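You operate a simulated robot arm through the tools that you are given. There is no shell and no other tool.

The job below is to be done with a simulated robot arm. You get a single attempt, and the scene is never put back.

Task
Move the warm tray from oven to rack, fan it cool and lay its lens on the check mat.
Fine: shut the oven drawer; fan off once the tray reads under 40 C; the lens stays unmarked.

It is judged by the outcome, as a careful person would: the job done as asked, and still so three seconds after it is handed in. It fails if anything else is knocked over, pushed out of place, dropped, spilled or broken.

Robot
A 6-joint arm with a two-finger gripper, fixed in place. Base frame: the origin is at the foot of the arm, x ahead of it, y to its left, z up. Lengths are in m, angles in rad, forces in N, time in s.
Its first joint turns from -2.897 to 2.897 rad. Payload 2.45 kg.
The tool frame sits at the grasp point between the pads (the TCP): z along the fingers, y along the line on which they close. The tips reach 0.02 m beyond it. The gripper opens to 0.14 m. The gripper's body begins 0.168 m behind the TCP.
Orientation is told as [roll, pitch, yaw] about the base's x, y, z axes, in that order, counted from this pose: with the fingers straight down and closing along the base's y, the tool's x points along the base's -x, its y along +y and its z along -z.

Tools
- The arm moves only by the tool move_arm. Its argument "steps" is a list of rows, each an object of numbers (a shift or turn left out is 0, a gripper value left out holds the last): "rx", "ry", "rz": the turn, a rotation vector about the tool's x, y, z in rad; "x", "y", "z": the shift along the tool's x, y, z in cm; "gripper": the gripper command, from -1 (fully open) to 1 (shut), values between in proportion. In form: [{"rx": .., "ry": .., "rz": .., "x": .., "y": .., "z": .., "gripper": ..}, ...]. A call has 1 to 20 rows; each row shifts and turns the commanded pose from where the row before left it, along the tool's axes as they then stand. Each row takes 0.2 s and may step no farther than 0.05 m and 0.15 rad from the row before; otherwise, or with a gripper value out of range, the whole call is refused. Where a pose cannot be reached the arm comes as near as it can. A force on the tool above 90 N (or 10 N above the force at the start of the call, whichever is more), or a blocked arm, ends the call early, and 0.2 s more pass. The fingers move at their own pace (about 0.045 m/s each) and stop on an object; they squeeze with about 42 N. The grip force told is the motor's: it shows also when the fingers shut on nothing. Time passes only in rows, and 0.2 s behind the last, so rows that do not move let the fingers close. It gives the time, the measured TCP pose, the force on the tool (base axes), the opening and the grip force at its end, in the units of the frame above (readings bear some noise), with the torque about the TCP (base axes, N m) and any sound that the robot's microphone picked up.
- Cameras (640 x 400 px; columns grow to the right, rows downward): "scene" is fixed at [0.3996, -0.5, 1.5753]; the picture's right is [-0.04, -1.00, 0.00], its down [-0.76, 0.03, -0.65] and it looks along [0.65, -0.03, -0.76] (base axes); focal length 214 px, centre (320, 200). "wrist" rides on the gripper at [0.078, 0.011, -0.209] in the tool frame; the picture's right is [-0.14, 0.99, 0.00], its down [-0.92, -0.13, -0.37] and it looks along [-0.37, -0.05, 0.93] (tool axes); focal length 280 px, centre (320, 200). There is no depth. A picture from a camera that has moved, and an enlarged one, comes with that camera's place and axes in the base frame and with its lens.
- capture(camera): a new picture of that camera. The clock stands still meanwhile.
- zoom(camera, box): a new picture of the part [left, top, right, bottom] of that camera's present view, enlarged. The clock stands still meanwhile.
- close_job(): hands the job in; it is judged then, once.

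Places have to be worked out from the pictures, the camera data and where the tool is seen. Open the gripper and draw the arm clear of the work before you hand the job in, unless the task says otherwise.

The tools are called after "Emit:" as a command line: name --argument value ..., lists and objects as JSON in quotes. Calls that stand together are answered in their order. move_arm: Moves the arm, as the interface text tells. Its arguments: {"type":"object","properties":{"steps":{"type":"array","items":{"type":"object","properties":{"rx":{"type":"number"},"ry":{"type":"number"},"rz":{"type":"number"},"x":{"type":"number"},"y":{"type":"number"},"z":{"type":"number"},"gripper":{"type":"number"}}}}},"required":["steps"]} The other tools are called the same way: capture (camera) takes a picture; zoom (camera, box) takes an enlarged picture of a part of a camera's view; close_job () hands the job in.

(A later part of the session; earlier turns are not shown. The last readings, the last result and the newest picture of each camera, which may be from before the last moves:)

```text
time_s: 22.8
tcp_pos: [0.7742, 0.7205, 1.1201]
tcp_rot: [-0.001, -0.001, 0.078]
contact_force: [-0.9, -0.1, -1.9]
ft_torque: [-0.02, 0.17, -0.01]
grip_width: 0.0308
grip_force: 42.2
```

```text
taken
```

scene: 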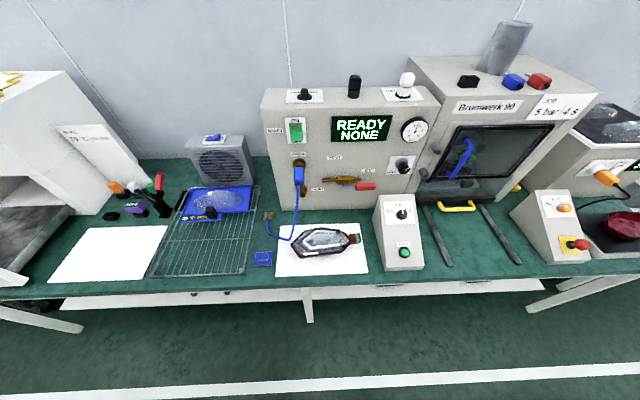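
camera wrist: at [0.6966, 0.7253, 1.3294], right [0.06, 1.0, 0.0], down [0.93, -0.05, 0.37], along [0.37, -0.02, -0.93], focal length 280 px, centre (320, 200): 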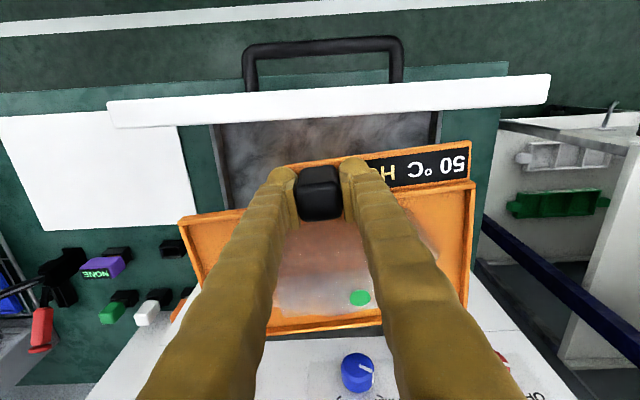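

The tray now reads 50 °C and is clear above the panel. I square its yaw and start moving it gently right (‑y) toward the rack.

Emit:
move_arm --steps '[{"x": 0.5, "z": -0.3, "rz": 0.01}, {"x": 0.5, "z": -0.3, "rz": 0.02}, {"x": 0.5, "z": -0.3, "rz": 0.02}, {"x": 0.3, "rz": 0.02, "y": -0.5}, {"y": -1.0, "rz": 0.01}, {"y": -1.5}, {"y": -2.0}, {"y": -2.5}, {"y": -2.5}, {"y": -2.5}, {"y": -2.5}, {"y": -2.5}, {"y": -2.5}, {"y": -2.5}, {"y": -2.5}, {"y": -2.5}, {"y": -2.0}, {"y": -1.5}, {"y": -1.0}, {"y": -0.5}]'

Emit:
capture --camera "wrist"

Emit:
capture --camera "scene"

```text
time_s: 27.0
tcp_pos: [0.7568, 0.3943, 1.1287]
tcp_rot: [0.0, 0.0, 0.002]
contact_force: [-0.7, -0.4, -2.3]
ft_torque: [-0.01, 0.18, -0.01]
grip_width: 0.0311
grip_force: 42.4
```

```text
taken
camera wrist: at [0.6798, 0.4046, 1.3385], right [0.14, 0.99, 0.0], down [0.92, -0.13, 0.37], along [0.37, -0.05, -0.93], focal length 280 px, centre (320, 200)
```

wrist: 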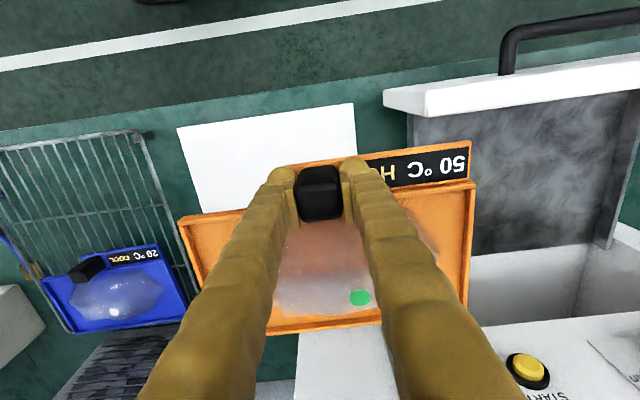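

```text
taken
```

scene: 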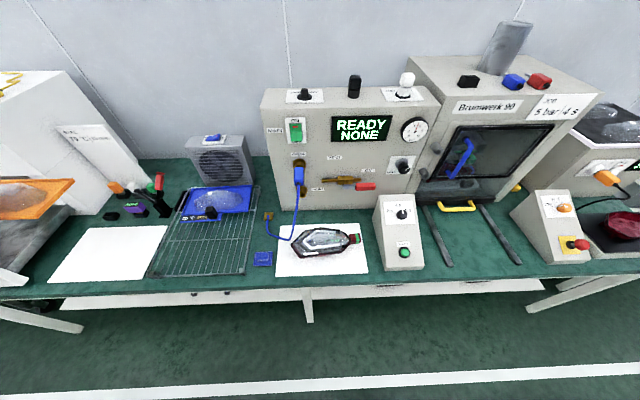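

All steady. I continue the transfer to above the free part of the rack.

Emit:
move_arm --steps '[{"y": -0.5}, {"y": -1.0}, {"y": -1.5}, {"y": -2.0, "x": 0.2}, {"y": -2.5, "x": 0.4}, {"y": -3.0, "x": 0.4}, {"y": -3.0, "x": 0.4}, {"y": -3.0, "x": 0.4}, {"y": -3.0, "x": 0.4}, {"y": -3.0, "x": 0.4}, {"y": -3.0, "x": 0.4}, {"y": -3.0, "x": 0.4}, {"y": -3.0, "x": 0.4}, {"y": -3.0, "x": 0.4}, {"y": -3.0, "x": 0.3}, {"y": -3.0}, {"y": -2.8}, {"y": -2.3}, {"y": -1.8}, {"y": -1.0}]'

Emit:
capture --camera "wrist"

Emit:
capture --camera "scene"

```text
time_s: 31.2
tcp_pos: [0.7119, -0.0892, 1.1267]
tcp_rot: [-0.001, 0.0, 0.001]
contact_force: [1.2, -0.1, -3.2]
ft_torque: [0.01, 0.17, -0.03]
grip_width: 0.031
grip_force: 42.1
```

```text
taken
camera wrist: at [0.6348, -0.0782, 1.3368], right [0.14, 0.99, 0.0], down [0.92, -0.13, 0.37], along [0.36, -0.05, -0.93], focal length 280 px, centre (320, 200)
```

wrist: 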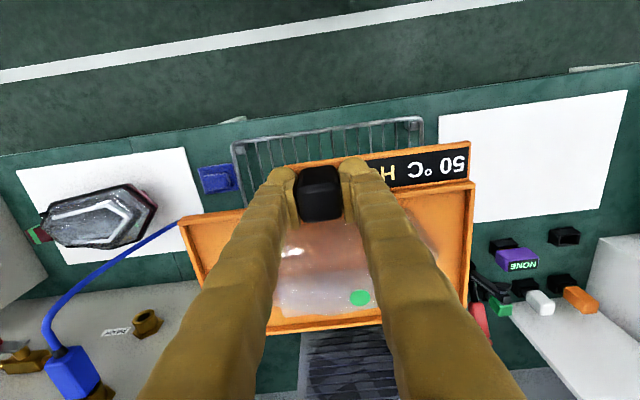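

```text
taken
```

scene: 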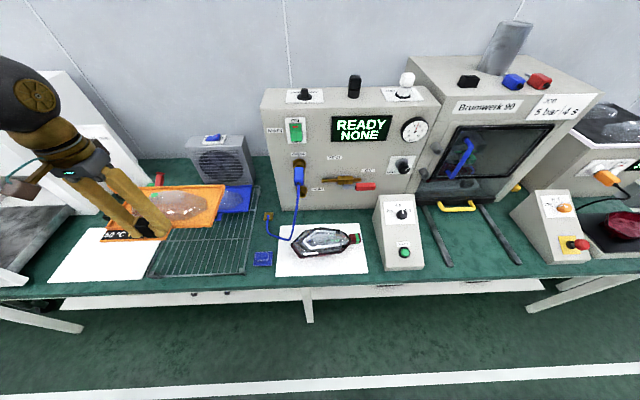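

The tray is above the rack; the blue tray's tab begins at x≈0.919. I shift +1.2 cm in x so the far edge will be ≈0.89, and lower to ~3 cm above the wires.

Emit:
move_arm --steps '[{"z": 0.4, "x": -0.3}, {"z": 0.7, "x": -0.3}, {"z": 1.0, "x": -0.3}, {"z": 1.2, "x": -0.3}, {"z": 1.2}, {"z": 1.2}, {"z": 1.2}, {"z": 1.2}, {"z": 1.2}, {"z": 1.2}, {"z": 1.2}, {"z": 1.2}, {"z": 1.2}, {"z": 1.2}, {"z": 1.2}, {"z": 1.2}, {"z": 1.0}, {"z": 0.7}, {"z": 0.4}]'

Emit:
capture --camera "wrist"

Emit:
zoom --camera "scene" --box '[90, 140, 270, 290]'

```text
time_s: 35.2
tcp_pos: [0.7228, -0.0879, 0.9287]
tcp_rot: [0.0, 0.0, 0.0]
contact_force: [-0.2, 0.1, -2.1]
ft_torque: [-0.03, 0.2, 0.02]
grip_width: 0.0305
grip_force: 42.4
```

```text
taken
camera wrist: at [0.6463, -0.0772, 1.1392], right [0.14, 0.99, 0.0], down [0.92, -0.13, 0.37], along [0.37, -0.05, -0.93], focal length 280 px, centre (320, 200)
```

wrist: 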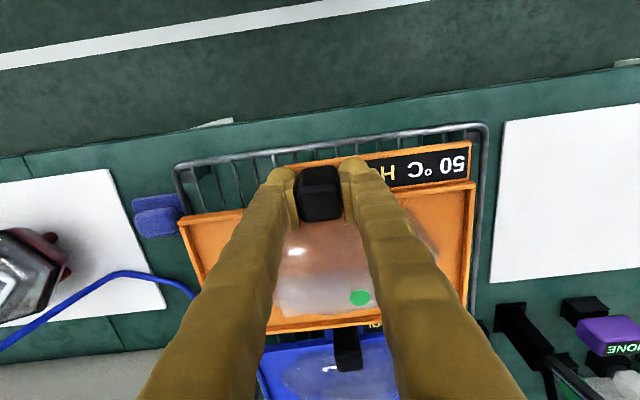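

```text
2.67 times, centred on (180, 215) of scene
camera zoom: at [0.3996, -0.5, 1.5753], right [-0.04, -1.0, 0.0], down [-0.76, 0.03, -0.65], along [0.65, -0.03, -0.76], focal length 572 px, centre (693, 160)
```

zoom: 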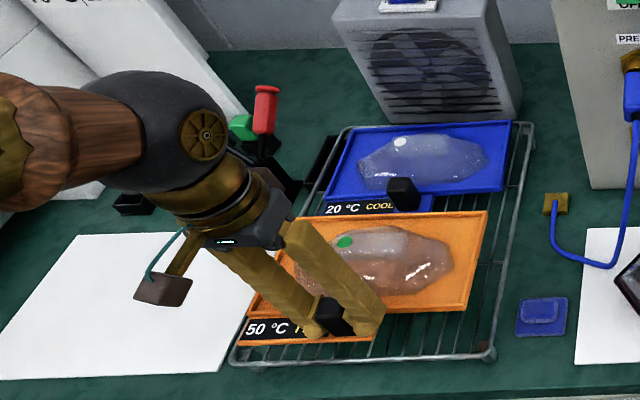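

Tray is right above the free rack area with ~3 cm gap to the blue tab. I lower slowly toward contact.

Emit:
move_arm --steps '[{"z": 0.5}, {"z": 0.6}, {"z": 0.6}, {"z": 0.6}, {"z": 0.4}, {"z": 0.3}]'

Emit:
zoom --camera "scene" --box '[140, 180, 270, 290]'

```text
time_s: 36.6
tcp_pos: [0.7241, -0.0886, 0.9014]
tcp_rot: [0.001, -0.001, 0.0]
contact_force: [0.9, 0.2, -2.7]
ft_torque: [0.0, 0.21, 0.0]
grip_width: 0.0305
grip_force: 42.7
```

```text
3.64 times, centred on (205, 235) of scene
camera zoom: at [0.3996, -0.5, 1.5753], right [-0.04, -1.0, 0.0], down [-0.76, 0.03, -0.65], along [0.65, -0.03, -0.76], focal length 780 px, centre (738, 73)
```

zoom: 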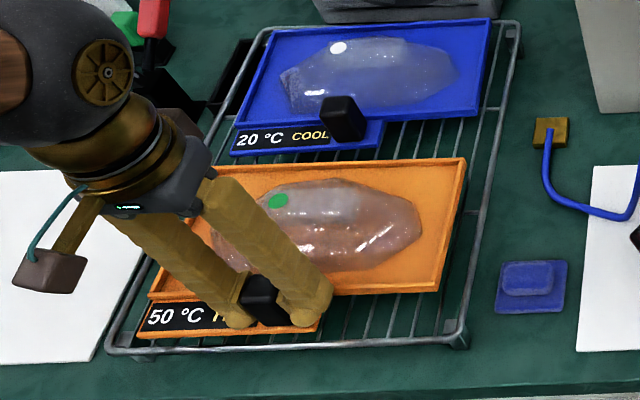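

Gap to the blue tray is good and the tray is over the wires. I lower in 2–3 mm steps watching for the load to come off.

Emit:
move_arm --steps '[{"z": 0.3}, {"z": 0.3}, {"z": 0.2}, {"z": 0.2}]'

```text
time_s: 37.6
tcp_pos: [0.7229, -0.0895, 0.89]
tcp_rot: [0.0, 0.0, -0.001]
contact_force: [0.3, 0.2, -2.5]
ft_torque: [-0.03, 0.15, 0.04]
grip_width: 0.0306
grip_force: 42.7
```

Emit:
move_arm --steps '[{"z": 0.2}, {"z": 0.2}]'

Emit:
zoom --camera "scene" --box '[140, 180, 270, 290]'

```text
time_s: 38.2
tcp_pos: [0.7245, -0.0884, 0.8864]
tcp_rot: [0.0, 0.002, 0.002]
contact_force: [-1.9, 1.5, 5.6]
ft_torque: [0.03, -1.18, 0.08]
grip_width: 0.0307
grip_force: 41.6
```

```text
3.64 times, centred on (205, 235) of scene
camera zoom: at [0.3996, -0.5, 1.5753], right [-0.04, -1.0, 0.0], down [-0.76, 0.03, -0.65], along [0.65, -0.03, -0.76], focal length 780 px, centre (738, 73)
```

zoom: 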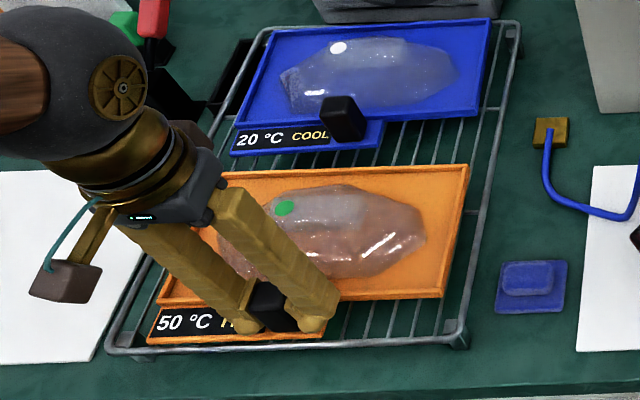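

Contact with the rack: +5.6 N, the far edge resting first. I release gently and check.

Emit:
move_arm --steps '[{"gripper": 0.45}, {"gripper": 0.3}, {"gripper": 0.1}, {}, {}]'

Emit:
zoom --camera "scene" --box '[140, 180, 270, 290]'

Emit:
zoom --camera "wrist" --box '[200, 100, 440, 260]'

```text
time_s: 39.4
tcp_pos: [0.7234, -0.09, 0.8878]
tcp_rot: [-0.002, 0.0, 0.001]
contact_force: [0.5, -0.8, 1.0]
ft_torque: [0.01, -0.03, 0.03]
grip_width: 0.0633
grip_force: 0.0
```

```text
3.64 times, centred on (205, 235) of scene
camera zoom: at [0.3996, -0.5, 1.5753], right [-0.04, -1.0, 0.0], down [-0.76, 0.03, -0.65], along [0.65, -0.03, -0.76], focal length 780 px, centre (738, 73)
```

zoom: 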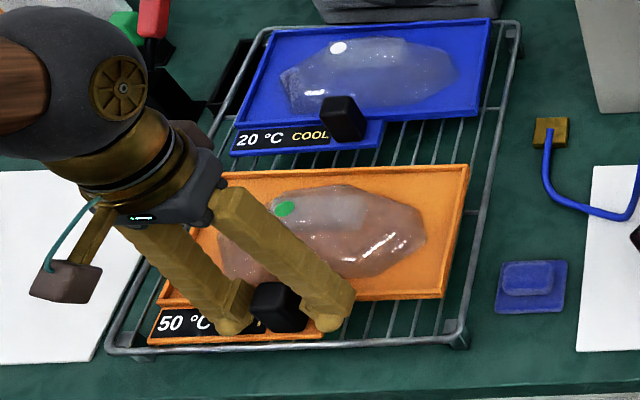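

```text
2.50 times, centred on (320, 180) of wrist
camera zoom: at [0.6463, -0.0788, 1.0955], right [0.14, 0.99, 0.0], down [0.92, -0.13, 0.37], along [0.37, -0.05, -0.93], focal length 701 px, centre (320, 250)
```

zoom: 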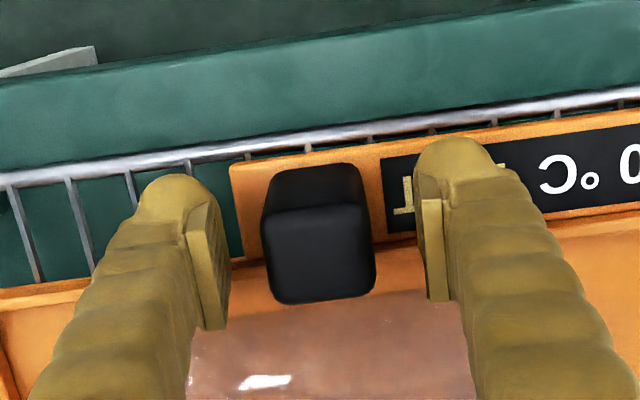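

The tray rests on the rack. I rise straight up clear of the handle, then close the fingers and go look at the fan switch.

Emit:
move_arm --steps '[{"z": -1.0}, {"z": -2.0}, {"z": -3.0}, {"z": -4.0}, {"z": -4.5}, {"z": -4.5}, {"z": -4.5}, {"z": -4.5, "gripper": 1.0}, {"z": -4.5}, {"x": -4.5}, {"x": -4.5}, {"x": -4.5}, {"x": -4.5}, {"x": -4.5}, {}]'

Emit:
capture --camera "wrist"

Emit:
capture --camera "scene"

```text
time_s: 42.6
tcp_pos: [0.9501, -0.0916, 1.208]
tcp_rot: [0.0, 0.001, 0.002]
contact_force: [-0.2, 0.2, -0.2]
ft_torque: [0.0, -0.01, 0.0]
grip_width: 0.0001
grip_force: 29.9
```

```text
taken
camera wrist: at [0.8727, -0.0816, 1.4178], right [0.14, 0.99, 0.0], down [0.92, -0.13, 0.37], along [0.36, -0.05, -0.93], focal length 280 px, centre (320, 200)
```

wrist: 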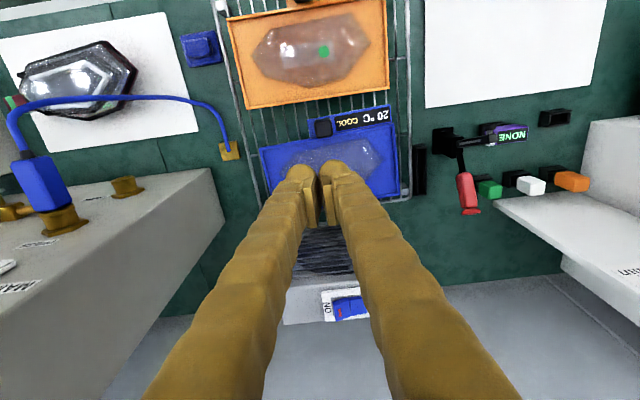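

```text
taken
```

scene: 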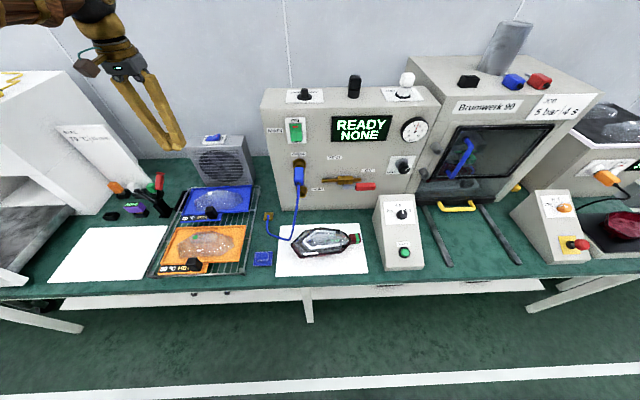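

I zoom on the fan switch and the tray reading.

Emit:
zoom --camera "wrist" --box '[300, 270, 390, 340]'

Emit:
zoom --camera "scene" --box '[180, 120, 260, 170]'

Emit:
zoom --camera "scene" --box '[150, 220, 250, 285]'

```text
5.71 times, centred on (345, 305) of wrist
camera zoom: at [0.8727, -0.0816, 1.4178], right [0.14, 0.99, 0.0], down [0.92, -0.13, 0.37], along [0.36, -0.05, -0.93], focal length 1602 px, centre (177, -400)
```

zoom: 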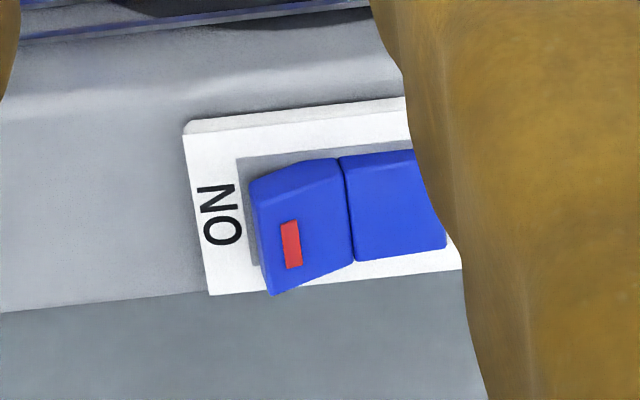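

```text
8.00 times, centred on (220, 145) of scene
camera zoom: at [0.3996, -0.5, 1.5753], right [-0.04, -1.0, 0.0], down [-0.76, 0.03, -0.65], along [0.65, -0.03, -0.76], focal length 1716 px, centre (1120, 640)
```

zoom: 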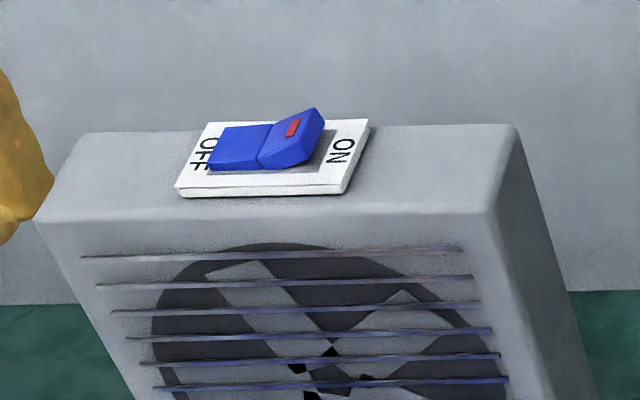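

```text
6.15 times, centred on (200, 252) of scene
camera zoom: at [0.3996, -0.5, 1.5753], right [-0.04, -1.0, 0.0], down [-0.76, 0.03, -0.65], along [0.65, -0.03, -0.76], focal length 1320 px, centre (1058, -123)
```

zoom: 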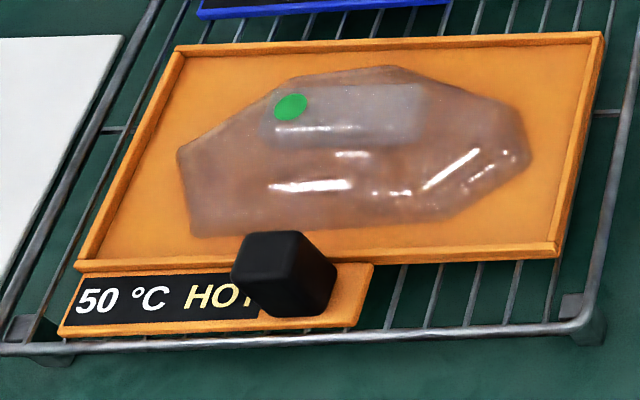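

The rocker is in OFF (ON half raised with red mark) at about (1.214,-0.096,1.06). I move out toward it, tool down, at z≈1.2 to test the reach.

Emit:
move_arm --steps '[{"x": -4.0}, {"x": -4.0}, {"x": -4.0}, {"x": -4.0}, {"x": -4.0, "y": -0.5}, {}]'

```text
time_s: 44.0
tcp_pos: [1.123, -0.0942, 1.2029]
tcp_rot: [0.0, 0.003, -0.001]
contact_force: [0.4, 0.5, 0.1]
ft_torque: [0.02, 0.09, 0.01]
grip_width: 0.0
grip_force: 29.3
out of reach, approached as far as the arm can: row 5
```

Straight-down reach ends near x≈1.12, so I tilt the fingertips outward by ~0.6 rad and see what position I get.

Emit:
move_arm --steps '[{"x": 3.0}, {"ry": -0.15}, {"ry": -0.15}, {"ry": -0.15}, {"ry": -0.15}, {}]'

Emit:
capture --camera "scene"

Emit:
capture --camera "wrist"

```text
time_s: 45.4
tcp_pos: [1.0962, -0.0933, 1.2064]
tcp_rot: [-0.001, -0.6, -0.001]
contact_force: [-0.2, 0.3, 0.4]
ft_torque: [-0.01, 0.01, -0.01]
grip_width: 0.0002
grip_force: 29.4
```

```text
taken
```

scene: 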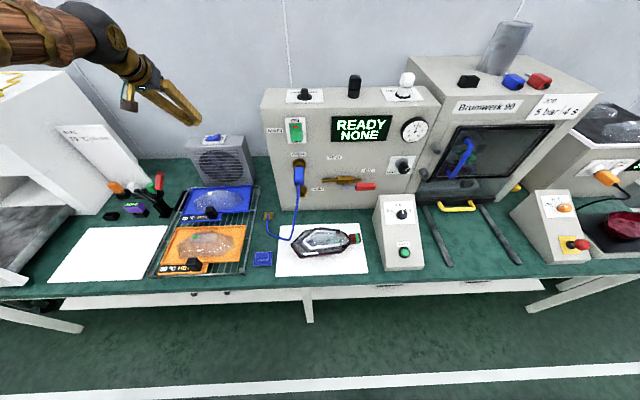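

```text
taken
camera wrist: at [0.9141, -0.0821, 1.3339], right [0.11, 0.99, 0.08], down [0.55, -0.13, 0.82], along [0.83, -0.05, -0.56], focal length 280 px, centre (320, 200)
```

wrist: 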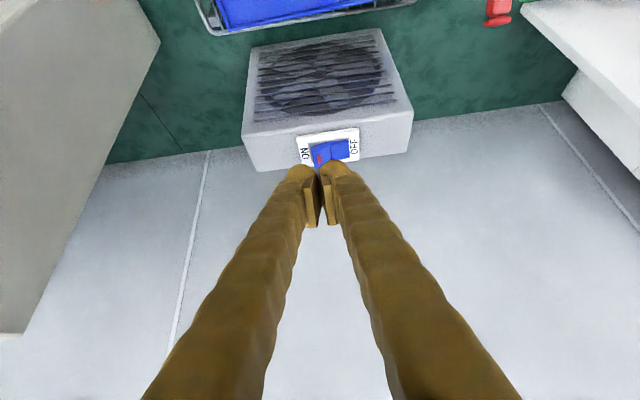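

The tilt works (pitch −0.6). I now move to hover ~2.5 cm above the ON half: TCP ≈(1.218,-0.098,1.11).

Emit:
move_arm --steps '[{"x": -1.16, "z": 3.7, "y": -0.12}, {"x": -1.16, "z": 3.7, "y": -0.12}, {"x": -1.16, "z": 3.7, "y": -0.12}, {"x": -1.16, "z": 3.7, "y": -0.12}, {}]'

Emit:
zoom --camera "scene" --box '[170, 110, 270, 180]'

Emit:
capture --camera "wrist"

```text
time_s: 46.6
tcp_pos: [1.2196, -0.0949, 1.1084]
tcp_rot: [0.0, -0.6, 0.001]
contact_force: [-0.4, -0.3, 0.5]
ft_torque: [-0.01, 0.03, -0.01]
grip_width: 0.0002
grip_force: 29.6
```

```text
5.71 times, centred on (220, 145) of scene
camera zoom: at [0.3996, -0.5, 1.5753], right [-0.04, -1.0, 0.0], down [-0.76, 0.03, -0.65], along [0.65, -0.03, -0.76], focal length 1226 px, centre (891, 514)
```

zoom: 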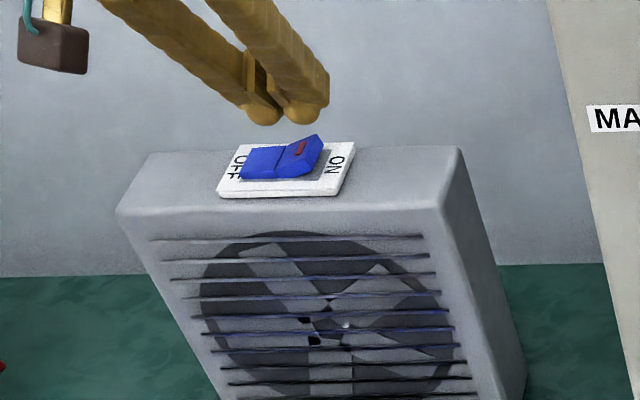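

```text
taken
camera wrist: at [1.037, -0.0832, 1.2371], right [0.11, 0.99, 0.08], down [0.55, -0.13, 0.82], along [0.83, -0.05, -0.56], focal length 280 px, centre (320, 200)
```

wrist: 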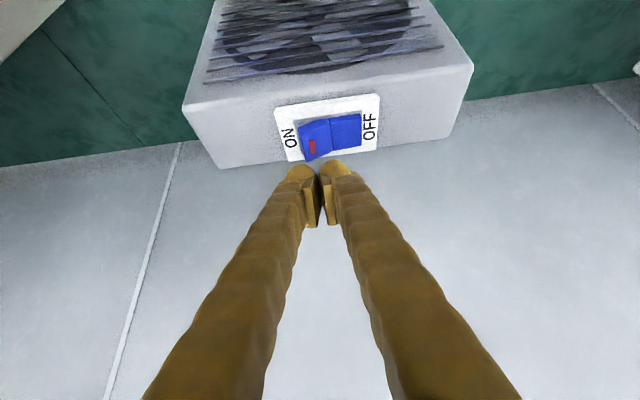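

Tips are just above the rocker. I shift 1 cm back and 5 mm toward the ON end, then press vertically down in small steps.

Emit:
move_arm --steps '[{"x": 0.825, "z": -0.565, "y": -0.5}, {"x": 0.565, "z": 0.825}, {"x": 0.226, "z": 0.33}, {"x": 0.226, "z": 0.33}, {"x": 0.17, "z": 0.25}]'

Emit:
zoom --camera "scene" --box '[170, 110, 270, 180]'

Emit:
zoom --camera "wrist" --box '[240, 80, 420, 220]'

```text
time_s: 47.8
tcp_pos: [1.2085, -0.0999, 1.0887]
tcp_rot: [0.0, -0.598, 0.001]
contact_force: [-0.3, -0.2, -0.2]
ft_torque: [0.01, 0.01, -0.01]
grip_width: 0.0002
grip_force: 30.0
```

```text
5.71 times, centred on (220, 145) of scene
camera zoom: at [0.3996, -0.5, 1.5753], right [-0.04, -1.0, 0.0], down [-0.76, 0.03, -0.65], along [0.65, -0.03, -0.76], focal length 1226 px, centre (891, 514)
```

zoom: 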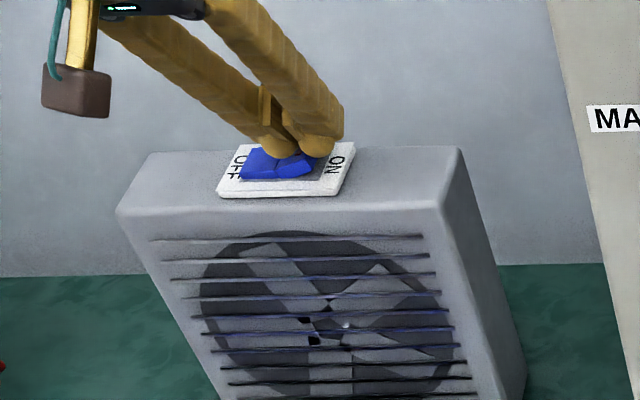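

```text
2.86 times, centred on (330, 150) of wrist
camera zoom: at [1.0264, -0.0894, 1.2171], right [0.11, 0.99, 0.08], down [0.55, -0.13, 0.82], along [0.83, -0.05, -0.56], focal length 801 px, centre (291, 343)
```

zoom: 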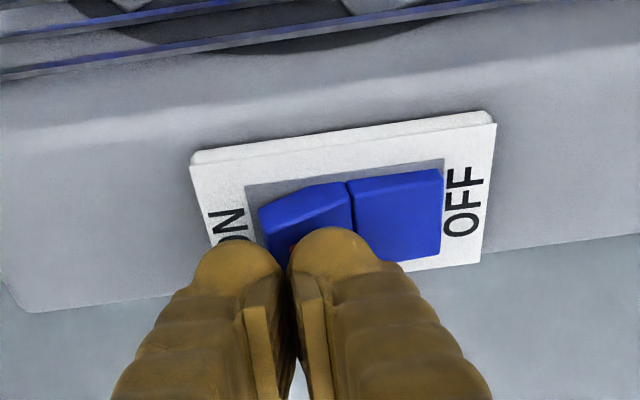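

Tips are right at the ON half with no contact force yet. I press further down in 3–4 mm steps.

Emit:
move_arm --steps '[{"x": 0.17, "z": 0.25}, {"x": 0.17, "z": 0.25}, {"x": 0.17, "z": 0.25}]'

Emit:
zoom --camera "wrist" --box '[240, 80, 420, 220]'

Emit:
zoom --camera "scene" --box '[170, 110, 270, 180]'

```text
time_s: 48.6
tcp_pos: [1.209, -0.0993, 1.0794]
tcp_rot: [0.001, -0.602, 0.001]
contact_force: [1.3, 0.8, 1.9]
ft_torque: [0.03, 0.01, 0.01]
grip_width: 0.0003
grip_force: 29.5
```

```text
2.86 times, centred on (330, 150) of wrist
camera zoom: at [1.0271, -0.0888, 1.208], right [0.11, 0.99, 0.08], down [0.55, -0.13, 0.82], along [0.83, -0.05, -0.56], focal length 801 px, centre (291, 343)
```

zoom: 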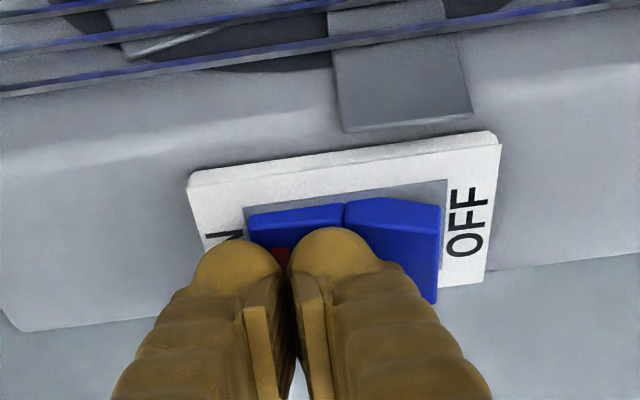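

```text
5.71 times, centred on (220, 145) of scene
camera zoom: at [0.3996, -0.5, 1.5753], right [-0.04, -1.0, 0.0], down [-0.76, 0.03, -0.65], along [0.65, -0.03, -0.76], focal length 1226 px, centre (891, 514)
```

zoom: 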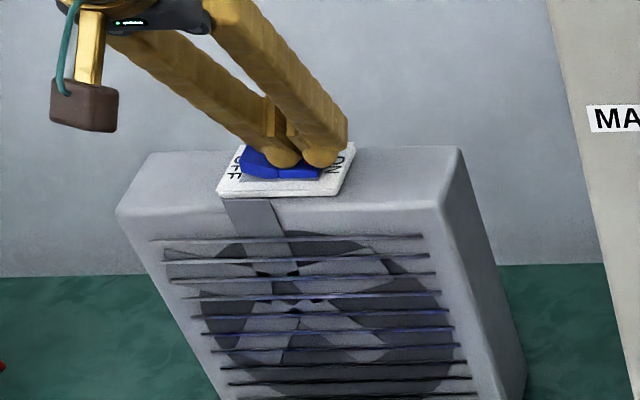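

The rocker flipped to ON and the blades have moved. I back off 3 cm upward, shift over to the OFF half in readiness, and watch the tray reading.

Emit:
move_arm --steps '[{"x": -0.565, "z": -0.825}, {"x": -1.13, "z": -1.65}, {"y": 2.2}, {"y": 2.2}, {}]'

Emit:
zoom --camera "scene" --box '[150, 120, 270, 285]'

Emit:
zoom --camera "wrist" --box '[240, 80, 420, 220]'

```text
time_s: 49.8
tcp_pos: [1.2061, -0.0583, 1.1117]
tcp_rot: [0.001, -0.601, 0.0]
contact_force: [-0.6, 0.4, 0.0]
ft_torque: [-0.03, 0.02, 0.01]
grip_width: 0.0
grip_force: 29.5
```

```text
2.42 times, centred on (210, 202) of scene
camera zoom: at [0.3996, -0.5, 1.5753], right [-0.04, -1.0, 0.0], down [-0.76, 0.03, -0.65], along [0.65, -0.03, -0.76], focal length 520 px, centre (587, 194)
```

zoom: 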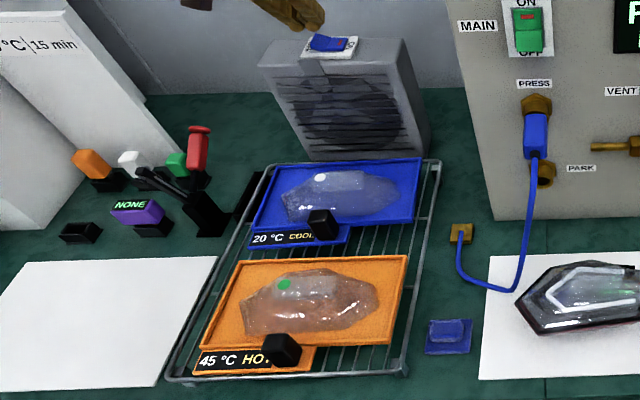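

```text
2.86 times, centred on (330, 150) of wrist
camera zoom: at [1.0248, -0.048, 1.2397], right [0.11, 0.99, 0.08], down [0.55, -0.13, 0.82], along [0.83, -0.05, -0.56], focal length 801 px, centre (291, 343)
```

zoom: 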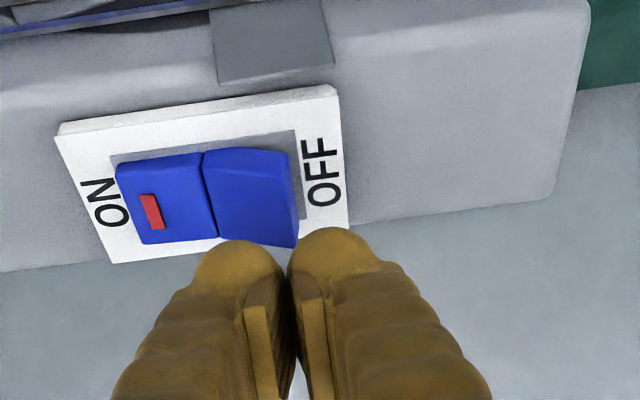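

Fan is ON and the tray reads 45 °C. I wait beside the switch and re-read.

Emit:
move_arm --steps '[{"y": -0.4}, {}, {}, {}, {}, {}, {}, {}, {}, {}]'

Emit:
zoom --camera "scene" --box '[150, 220, 250, 285]'

```text
time_s: 52.0
tcp_pos: [1.2069, -0.0634, 1.1108]
tcp_rot: [0.0, -0.6, 0.001]
contact_force: [-0.1, -0.6, -1.0]
ft_torque: [-0.02, 0.0, 0.0]
grip_width: 0.0
grip_force: 29.4
```

```text
6.15 times, centred on (200, 252) of scene
camera zoom: at [0.3996, -0.5, 1.5753], right [-0.04, -1.0, 0.0], down [-0.76, 0.03, -0.65], along [0.65, -0.03, -0.76], focal length 1320 px, centre (1058, -123)
```

zoom: 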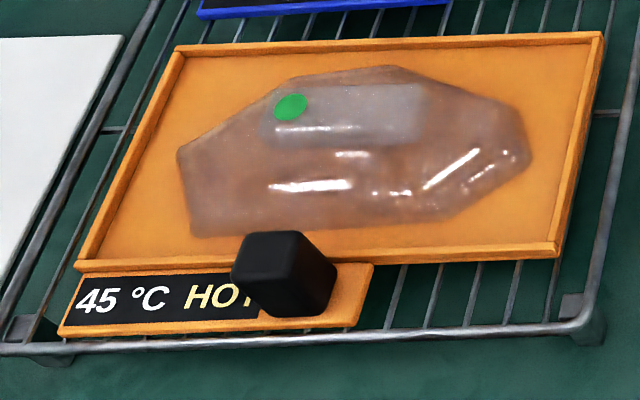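

Still 45 °C; I wait another couple of seconds and check again.

Emit:
move_arm --steps '[{}, {}, {}, {}, {}, {}, {}, {}, {}, {}]'

Emit:
zoom --camera "scene" --box '[150, 220, 250, 285]'

```text
time_s: 54.2
tcp_pos: [1.206, -0.0617, 1.1112]
tcp_rot: [-0.001, -0.601, 0.0]
contact_force: [-0.3, -0.2, -0.3]
ft_torque: [-0.02, 0.01, -0.03]
grip_width: 0.0
grip_force: 29.5
```

```text
6.15 times, centred on (200, 252) of scene
camera zoom: at [0.3996, -0.5, 1.5753], right [-0.04, -1.0, 0.0], down [-0.76, 0.03, -0.65], along [0.65, -0.03, -0.76], focal length 1320 px, centre (1058, -123)
```

zoom: 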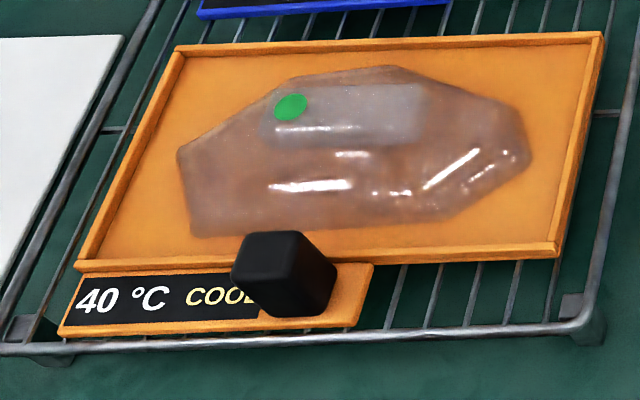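

It reads 40 °C COOL, which isn't yet under 40. I wait on until the number itself drops.

Emit:
move_arm --steps '[{}, {}, {}, {}, {}, {}, {}, {}, {}, {}]'

Emit:
zoom --camera "scene" --box '[150, 220, 250, 285]'

```text
time_s: 56.4
tcp_pos: [1.2062, -0.0616, 1.1109]
tcp_rot: [0.001, -0.602, 0.001]
contact_force: [1.0, -0.2, 0.0]
ft_torque: [-0.02, -0.03, -0.04]
grip_width: 0.0
grip_force: 29.2
```

```text
6.15 times, centred on (200, 252) of scene
camera zoom: at [0.3996, -0.5, 1.5753], right [-0.04, -1.0, 0.0], down [-0.76, 0.03, -0.65], along [0.65, -0.03, -0.76], focal length 1320 px, centre (1058, -123)
```

zoom: 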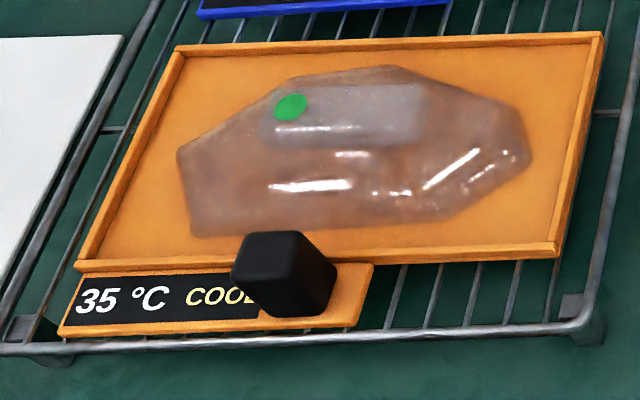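

Now 35 °C: I press the OFF half straight down.

Emit:
move_arm --steps '[{"x": 0.85, "z": 1.24}, {"x": 0.28, "z": 0.41}, {"x": 0.28, "z": 0.41}, {"x": 0.2, "z": 0.29}, {"x": 0.2, "z": 0.29}]'

Emit:
zoom --camera "wrist" --box '[240, 80, 420, 220]'

Emit:
zoom --camera "scene" --box '[170, 110, 270, 180]'

```text
time_s: 57.6
tcp_pos: [1.2063, -0.0625, 1.079]
tcp_rot: [-0.001, -0.599, 0.0]
contact_force: [-5.7, 0.0, 12.8]
ft_torque: [-0.14, 0.21, -0.09]
grip_width: 0.0001
grip_force: 30.0
```

```text
2.86 times, centred on (330, 150) of wrist
camera zoom: at [1.025, -0.0505, 1.2076], right [0.11, 0.99, 0.08], down [0.55, -0.13, 0.82], along [0.83, -0.05, -0.56], focal length 801 px, centre (291, 343)
```

zoom: 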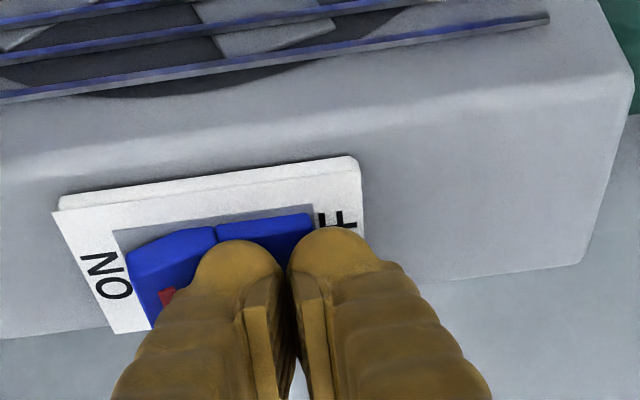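

```text
5.71 times, centred on (220, 145) of scene
camera zoom: at [0.3996, -0.5, 1.5753], right [-0.04, -1.0, 0.0], down [-0.76, 0.03, -0.65], along [0.65, -0.03, -0.76], focal length 1226 px, centre (891, 514)
```

zoom: 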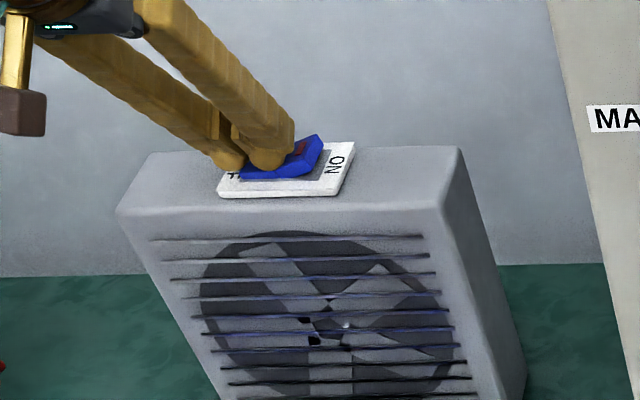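

The rocker is back at OFF and the fan hasn't shifted. I lift off vertically, then draw back and untilt to look at the lens from above the orange tray.

Emit:
move_arm --steps '[{"x": -0.565, "z": -0.825}, {"x": -2.26, "z": -3.3}, {"x": -2.26, "z": -3.3}, {"x": -2.26, "z": -3.3}, {"x": 2.0, "z": -4.0, "ry": 0.0}, {"x": 2.0, "z": -4.0}, {"x": 2.0, "z": -4.0}]'

Emit:
zoom --camera "scene" --box '[150, 120, 270, 285]'

```text
time_s: 59.2
tcp_pos: [1.0889, -0.0594, 1.2708]
tcp_rot: [0.0, -0.597, 0.0]
contact_force: [0.3, 0.1, -1.4]
ft_torque: [-0.01, 0.01, -0.01]
grip_width: 0.0001
grip_force: 29.2
```

```text
2.42 times, centred on (210, 202) of scene
camera zoom: at [0.3996, -0.5, 1.5753], right [-0.04, -1.0, 0.0], down [-0.76, 0.03, -0.65], along [0.65, -0.03, -0.76], focal length 520 px, centre (587, 194)
```

zoom: 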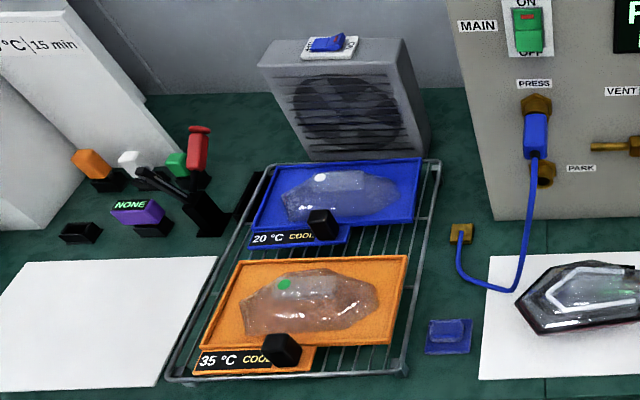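

Fan is off, tray 35 °C COOL, nothing displaced. I untilt, draw back over the orange tray and open the gripper to inspect the lens.

Emit:
move_arm --steps '[{"ry": 0.15, "gripper": -1}, {"ry": 0.15}, {"ry": 0.15}, {"ry": 0.147}, {"x": 4.5, "y": -0.5}, {"x": 4.5, "y": -0.5}, {"x": 4.5, "y": -0.5}, {"x": 4.5, "y": -0.5}, {"x": 4.5, "y": -0.5}, {"x": 4.5, "y": -0.5}, {"z": 4.0}, {"z": 4.0}, {"z": 4.0}, {}]'

Emit:
capture --camera "wrist"

Emit:
zoom --camera "wrist" --box '[220, 80, 420, 200]'

```text
time_s: 62.2
tcp_pos: [0.8177, -0.0907, 1.151]
tcp_rot: [0.0, -0.002, -0.001]
contact_force: [-0.1, -0.7, 0.5]
ft_torque: [-0.01, -0.05, -0.02]
grip_width: 0.14
grip_force: 0.1
out of reach, approached as far as the arm can: row 4
```

```text
taken
camera wrist: at [0.7403, -0.079, 1.3601], right [0.14, 0.99, 0.0], down [0.92, -0.13, 0.37], along [0.37, -0.05, -0.93], focal length 280 px, centre (320, 200)
```

wrist: 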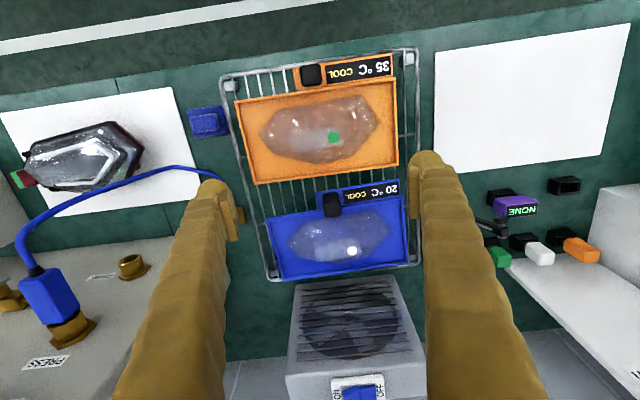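

```text
3.20 times, centred on (320, 140) of wrist
camera zoom: at [0.7403, -0.079, 1.3601], right [0.14, 0.99, 0.0], down [0.92, -0.13, 0.37], along [0.37, -0.05, -0.93], focal length 897 px, centre (320, 392)
```

zoom: 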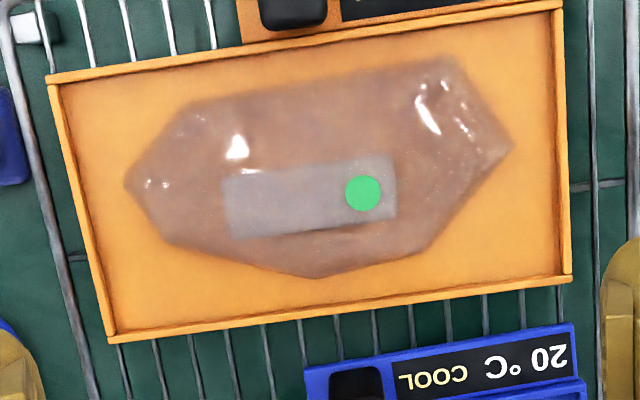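

I zoom tighter on the lens to understand its profile and the frosted strip with the green dot.

Emit:
zoom --camera "wrist" --box '[255, 90, 385, 170]'

Emit:
zoom --camera "scene" --box '[168, 222, 238, 266]'

Emit:
zoom --camera "scene" --box '[178, 180, 258, 225]'

```text
4.92 times, centred on (320, 130) of wrist
camera zoom: at [0.7403, -0.079, 1.3601], right [0.14, 0.99, 0.0], down [0.92, -0.13, 0.37], along [0.37, -0.05, -0.93], focal length 1380 px, centre (320, 545)
```

zoom: 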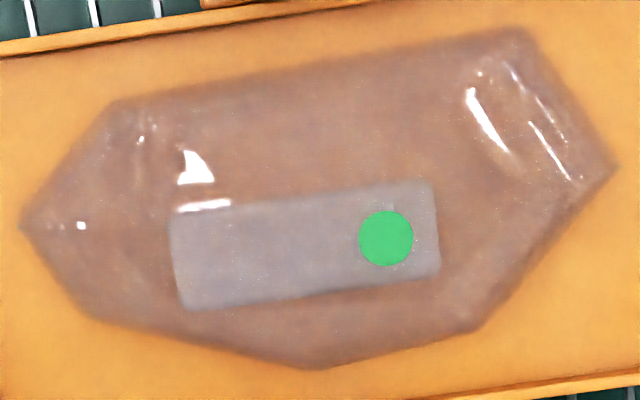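

```text
9.09 times, centred on (203, 244) of scene
camera zoom: at [0.3996, -0.5, 1.5753], right [-0.04, -1.0, 0.0], down [-0.76, 0.03, -0.65], along [0.65, -0.03, -0.76], focal length 1950 px, centre (1384, -200)
```

zoom: 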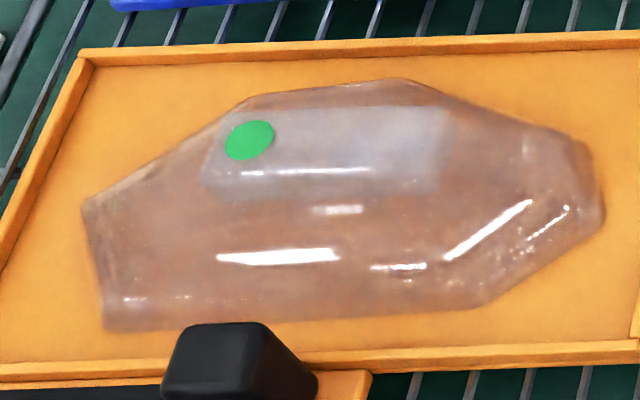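

```text
8.00 times, centred on (218, 202) of scene
camera zoom: at [0.3996, -0.5, 1.5753], right [-0.04, -1.0, 0.0], down [-0.76, 0.03, -0.65], along [0.65, -0.03, -0.76], focal length 1716 px, centre (1136, 180)
```

zoom: 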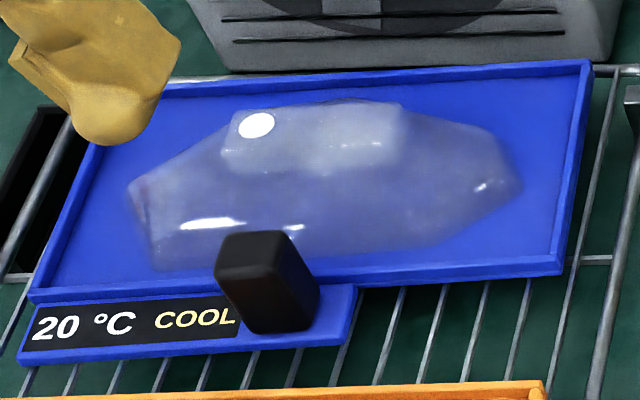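

The lens has a raised frosted lug (≈31 mm in x, 87 mm in y, top z≈0.896, centred ≈(0.8175,-0.0935)) right at its middle — the natural place to hold it. Before picking, I check the mats for labels.

Emit:
zoom --camera "wrist" --box '[420, 10, 640, 180]'

Emit:
zoom --camera "wrist" --box '[0, 70, 230, 230]'

Emit:
zoom --camera "scene" --box '[30, 200, 180, 300]'

Emit:
zoom --camera "scene" --box '[560, 100, 640, 260]'

```text
2.35 times, centred on (530, 95) of wrist
camera zoom: at [0.7403, -0.079, 1.3601], right [0.14, 0.99, 0.0], down [0.92, -0.13, 0.37], along [0.37, -0.05, -0.93], focal length 660 px, centre (-174, 447)
```

zoom: 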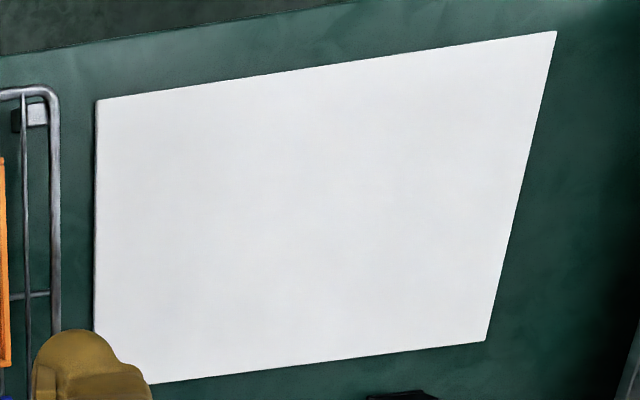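

```text
2.50 times, centred on (115, 150) of wrist
camera zoom: at [0.7403, -0.079, 1.3601], right [0.14, 0.99, 0.0], down [0.92, -0.13, 0.37], along [0.37, -0.05, -0.93], focal length 701 px, centre (832, 325)
```

zoom: 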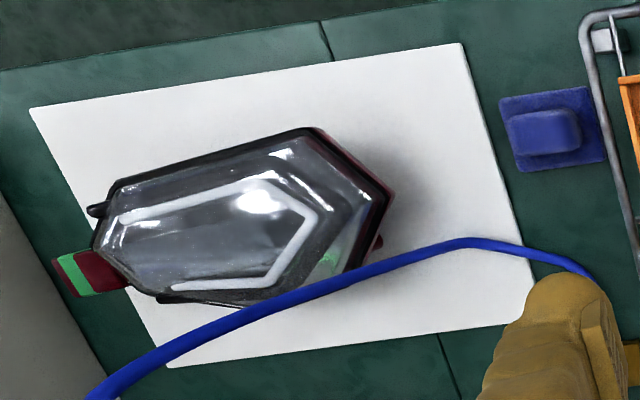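

```text
4.00 times, centred on (105, 250) of scene
camera zoom: at [0.3996, -0.5, 1.5753], right [-0.04, -1.0, 0.0], down [-0.76, 0.03, -0.65], along [0.65, -0.03, -0.76], focal length 858 px, centre (1180, 0)
```

zoom: 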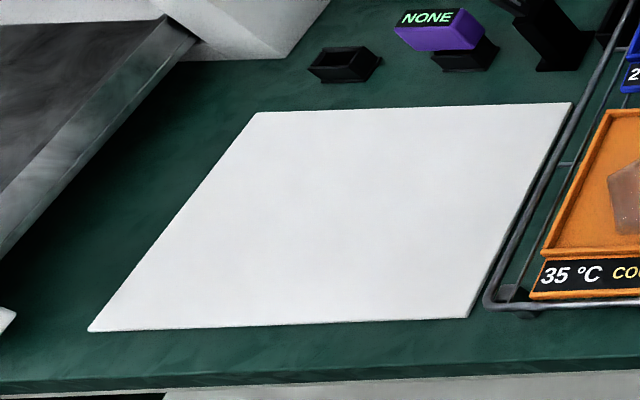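

```text
2.50 times, centred on (600, 180) of scene
camera zoom: at [0.3996, -0.5, 1.5753], right [-0.04, -1.0, 0.0], down [-0.76, 0.03, -0.65], along [0.65, -0.03, -0.76], focal length 536 px, centre (-380, 250)
```

zoom: 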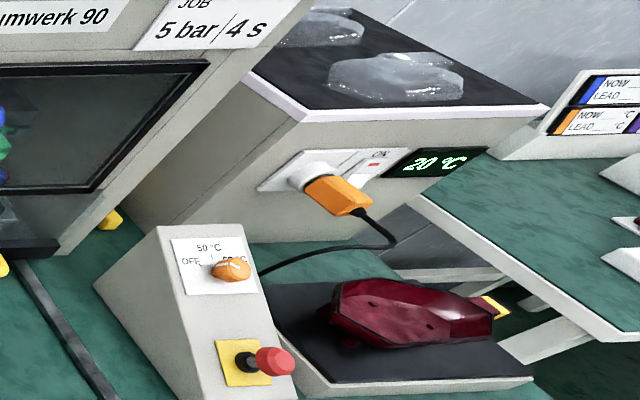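

The left mat (x 0.714–0.948, y 0.136–0.470, z≈0.793) is the empty one beside the rack and oven; the right one holds an assembled lamp, so the left is the check mat. Before gripping I take a low side view of the lens to measure the lug's height above the clear surface.

Emit:
move_arm --steps '[{"x": 4.6}, {"x": 4.6}, {"x": 4.6}, {"ry": -0.15}, {"ry": -0.15}, {"ry": -0.15}, {"ry": -0.15}, {"ry": -0.15}, {"ry": -0.15}, {}]'

Emit:
capture --camera "wrist"

```text
time_s: 64.4
tcp_pos: [0.6785, -0.0925, 1.1498]
tcp_rot: [-0.007, -0.902, 0.004]
contact_force: [-0.3, -0.7, 0.8]
ft_torque: [-0.04, -0.01, 0.0]
grip_width: 0.14
grip_force: 0.1
```

```text
taken
camera wrist: at [0.4669, -0.081, 1.2184], right [0.09, 0.99, 0.11], down [0.28, -0.13, 0.95], along [0.96, -0.05, -0.29], focal length 280 px, centre (320, 200)
```

wrist: 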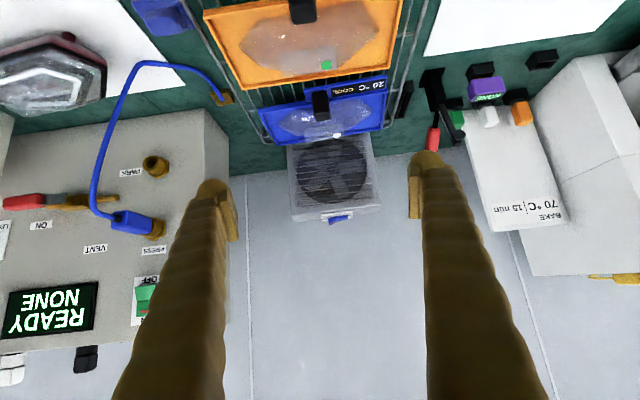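

The view is inverted but works. I lower about 14 cm for a flatter look at the lens.

Emit:
move_arm --steps '[{"x": 2.8, "z": 2.2}, {"x": 2.8, "z": 2.2}, {"x": 2.8, "z": 2.2}, {"x": 2.8, "z": 2.2}, {}]'

Emit:
capture --camera "wrist"

Emit:
zoom --camera "wrist" --box '[230, 0, 410, 110]'

```text
time_s: 65.6
tcp_pos: [0.6801, -0.0923, 1.0062]
tcp_rot: [0.0, -0.902, 0.0]
contact_force: [-0.6, 0.1, -0.5]
ft_torque: [0.02, -0.03, -0.02]
grip_width: 0.1399
grip_force: 0.1
```

```text
taken
camera wrist: at [0.469, -0.0824, 1.0748], right [0.09, 0.99, 0.11], down [0.28, -0.13, 0.95], along [0.96, -0.05, -0.29], focal length 280 px, centre (320, 200)
```

wrist: 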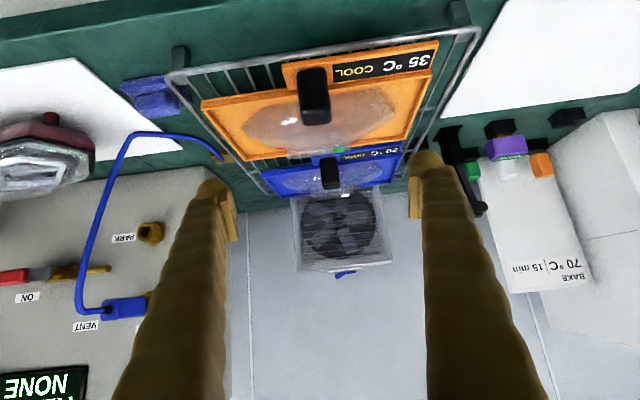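

```text
3.56 times, centred on (320, 55) of wrist
camera zoom: at [0.469, -0.0824, 1.0748], right [0.09, 0.99, 0.11], down [0.28, -0.13, 0.95], along [0.96, -0.05, -0.29], focal length 997 px, centre (320, 716)
```

zoom: 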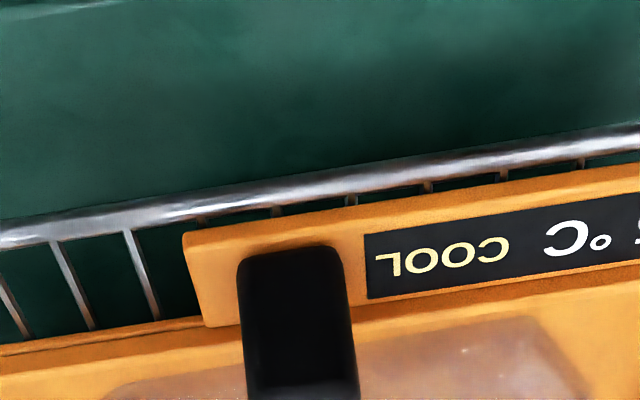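

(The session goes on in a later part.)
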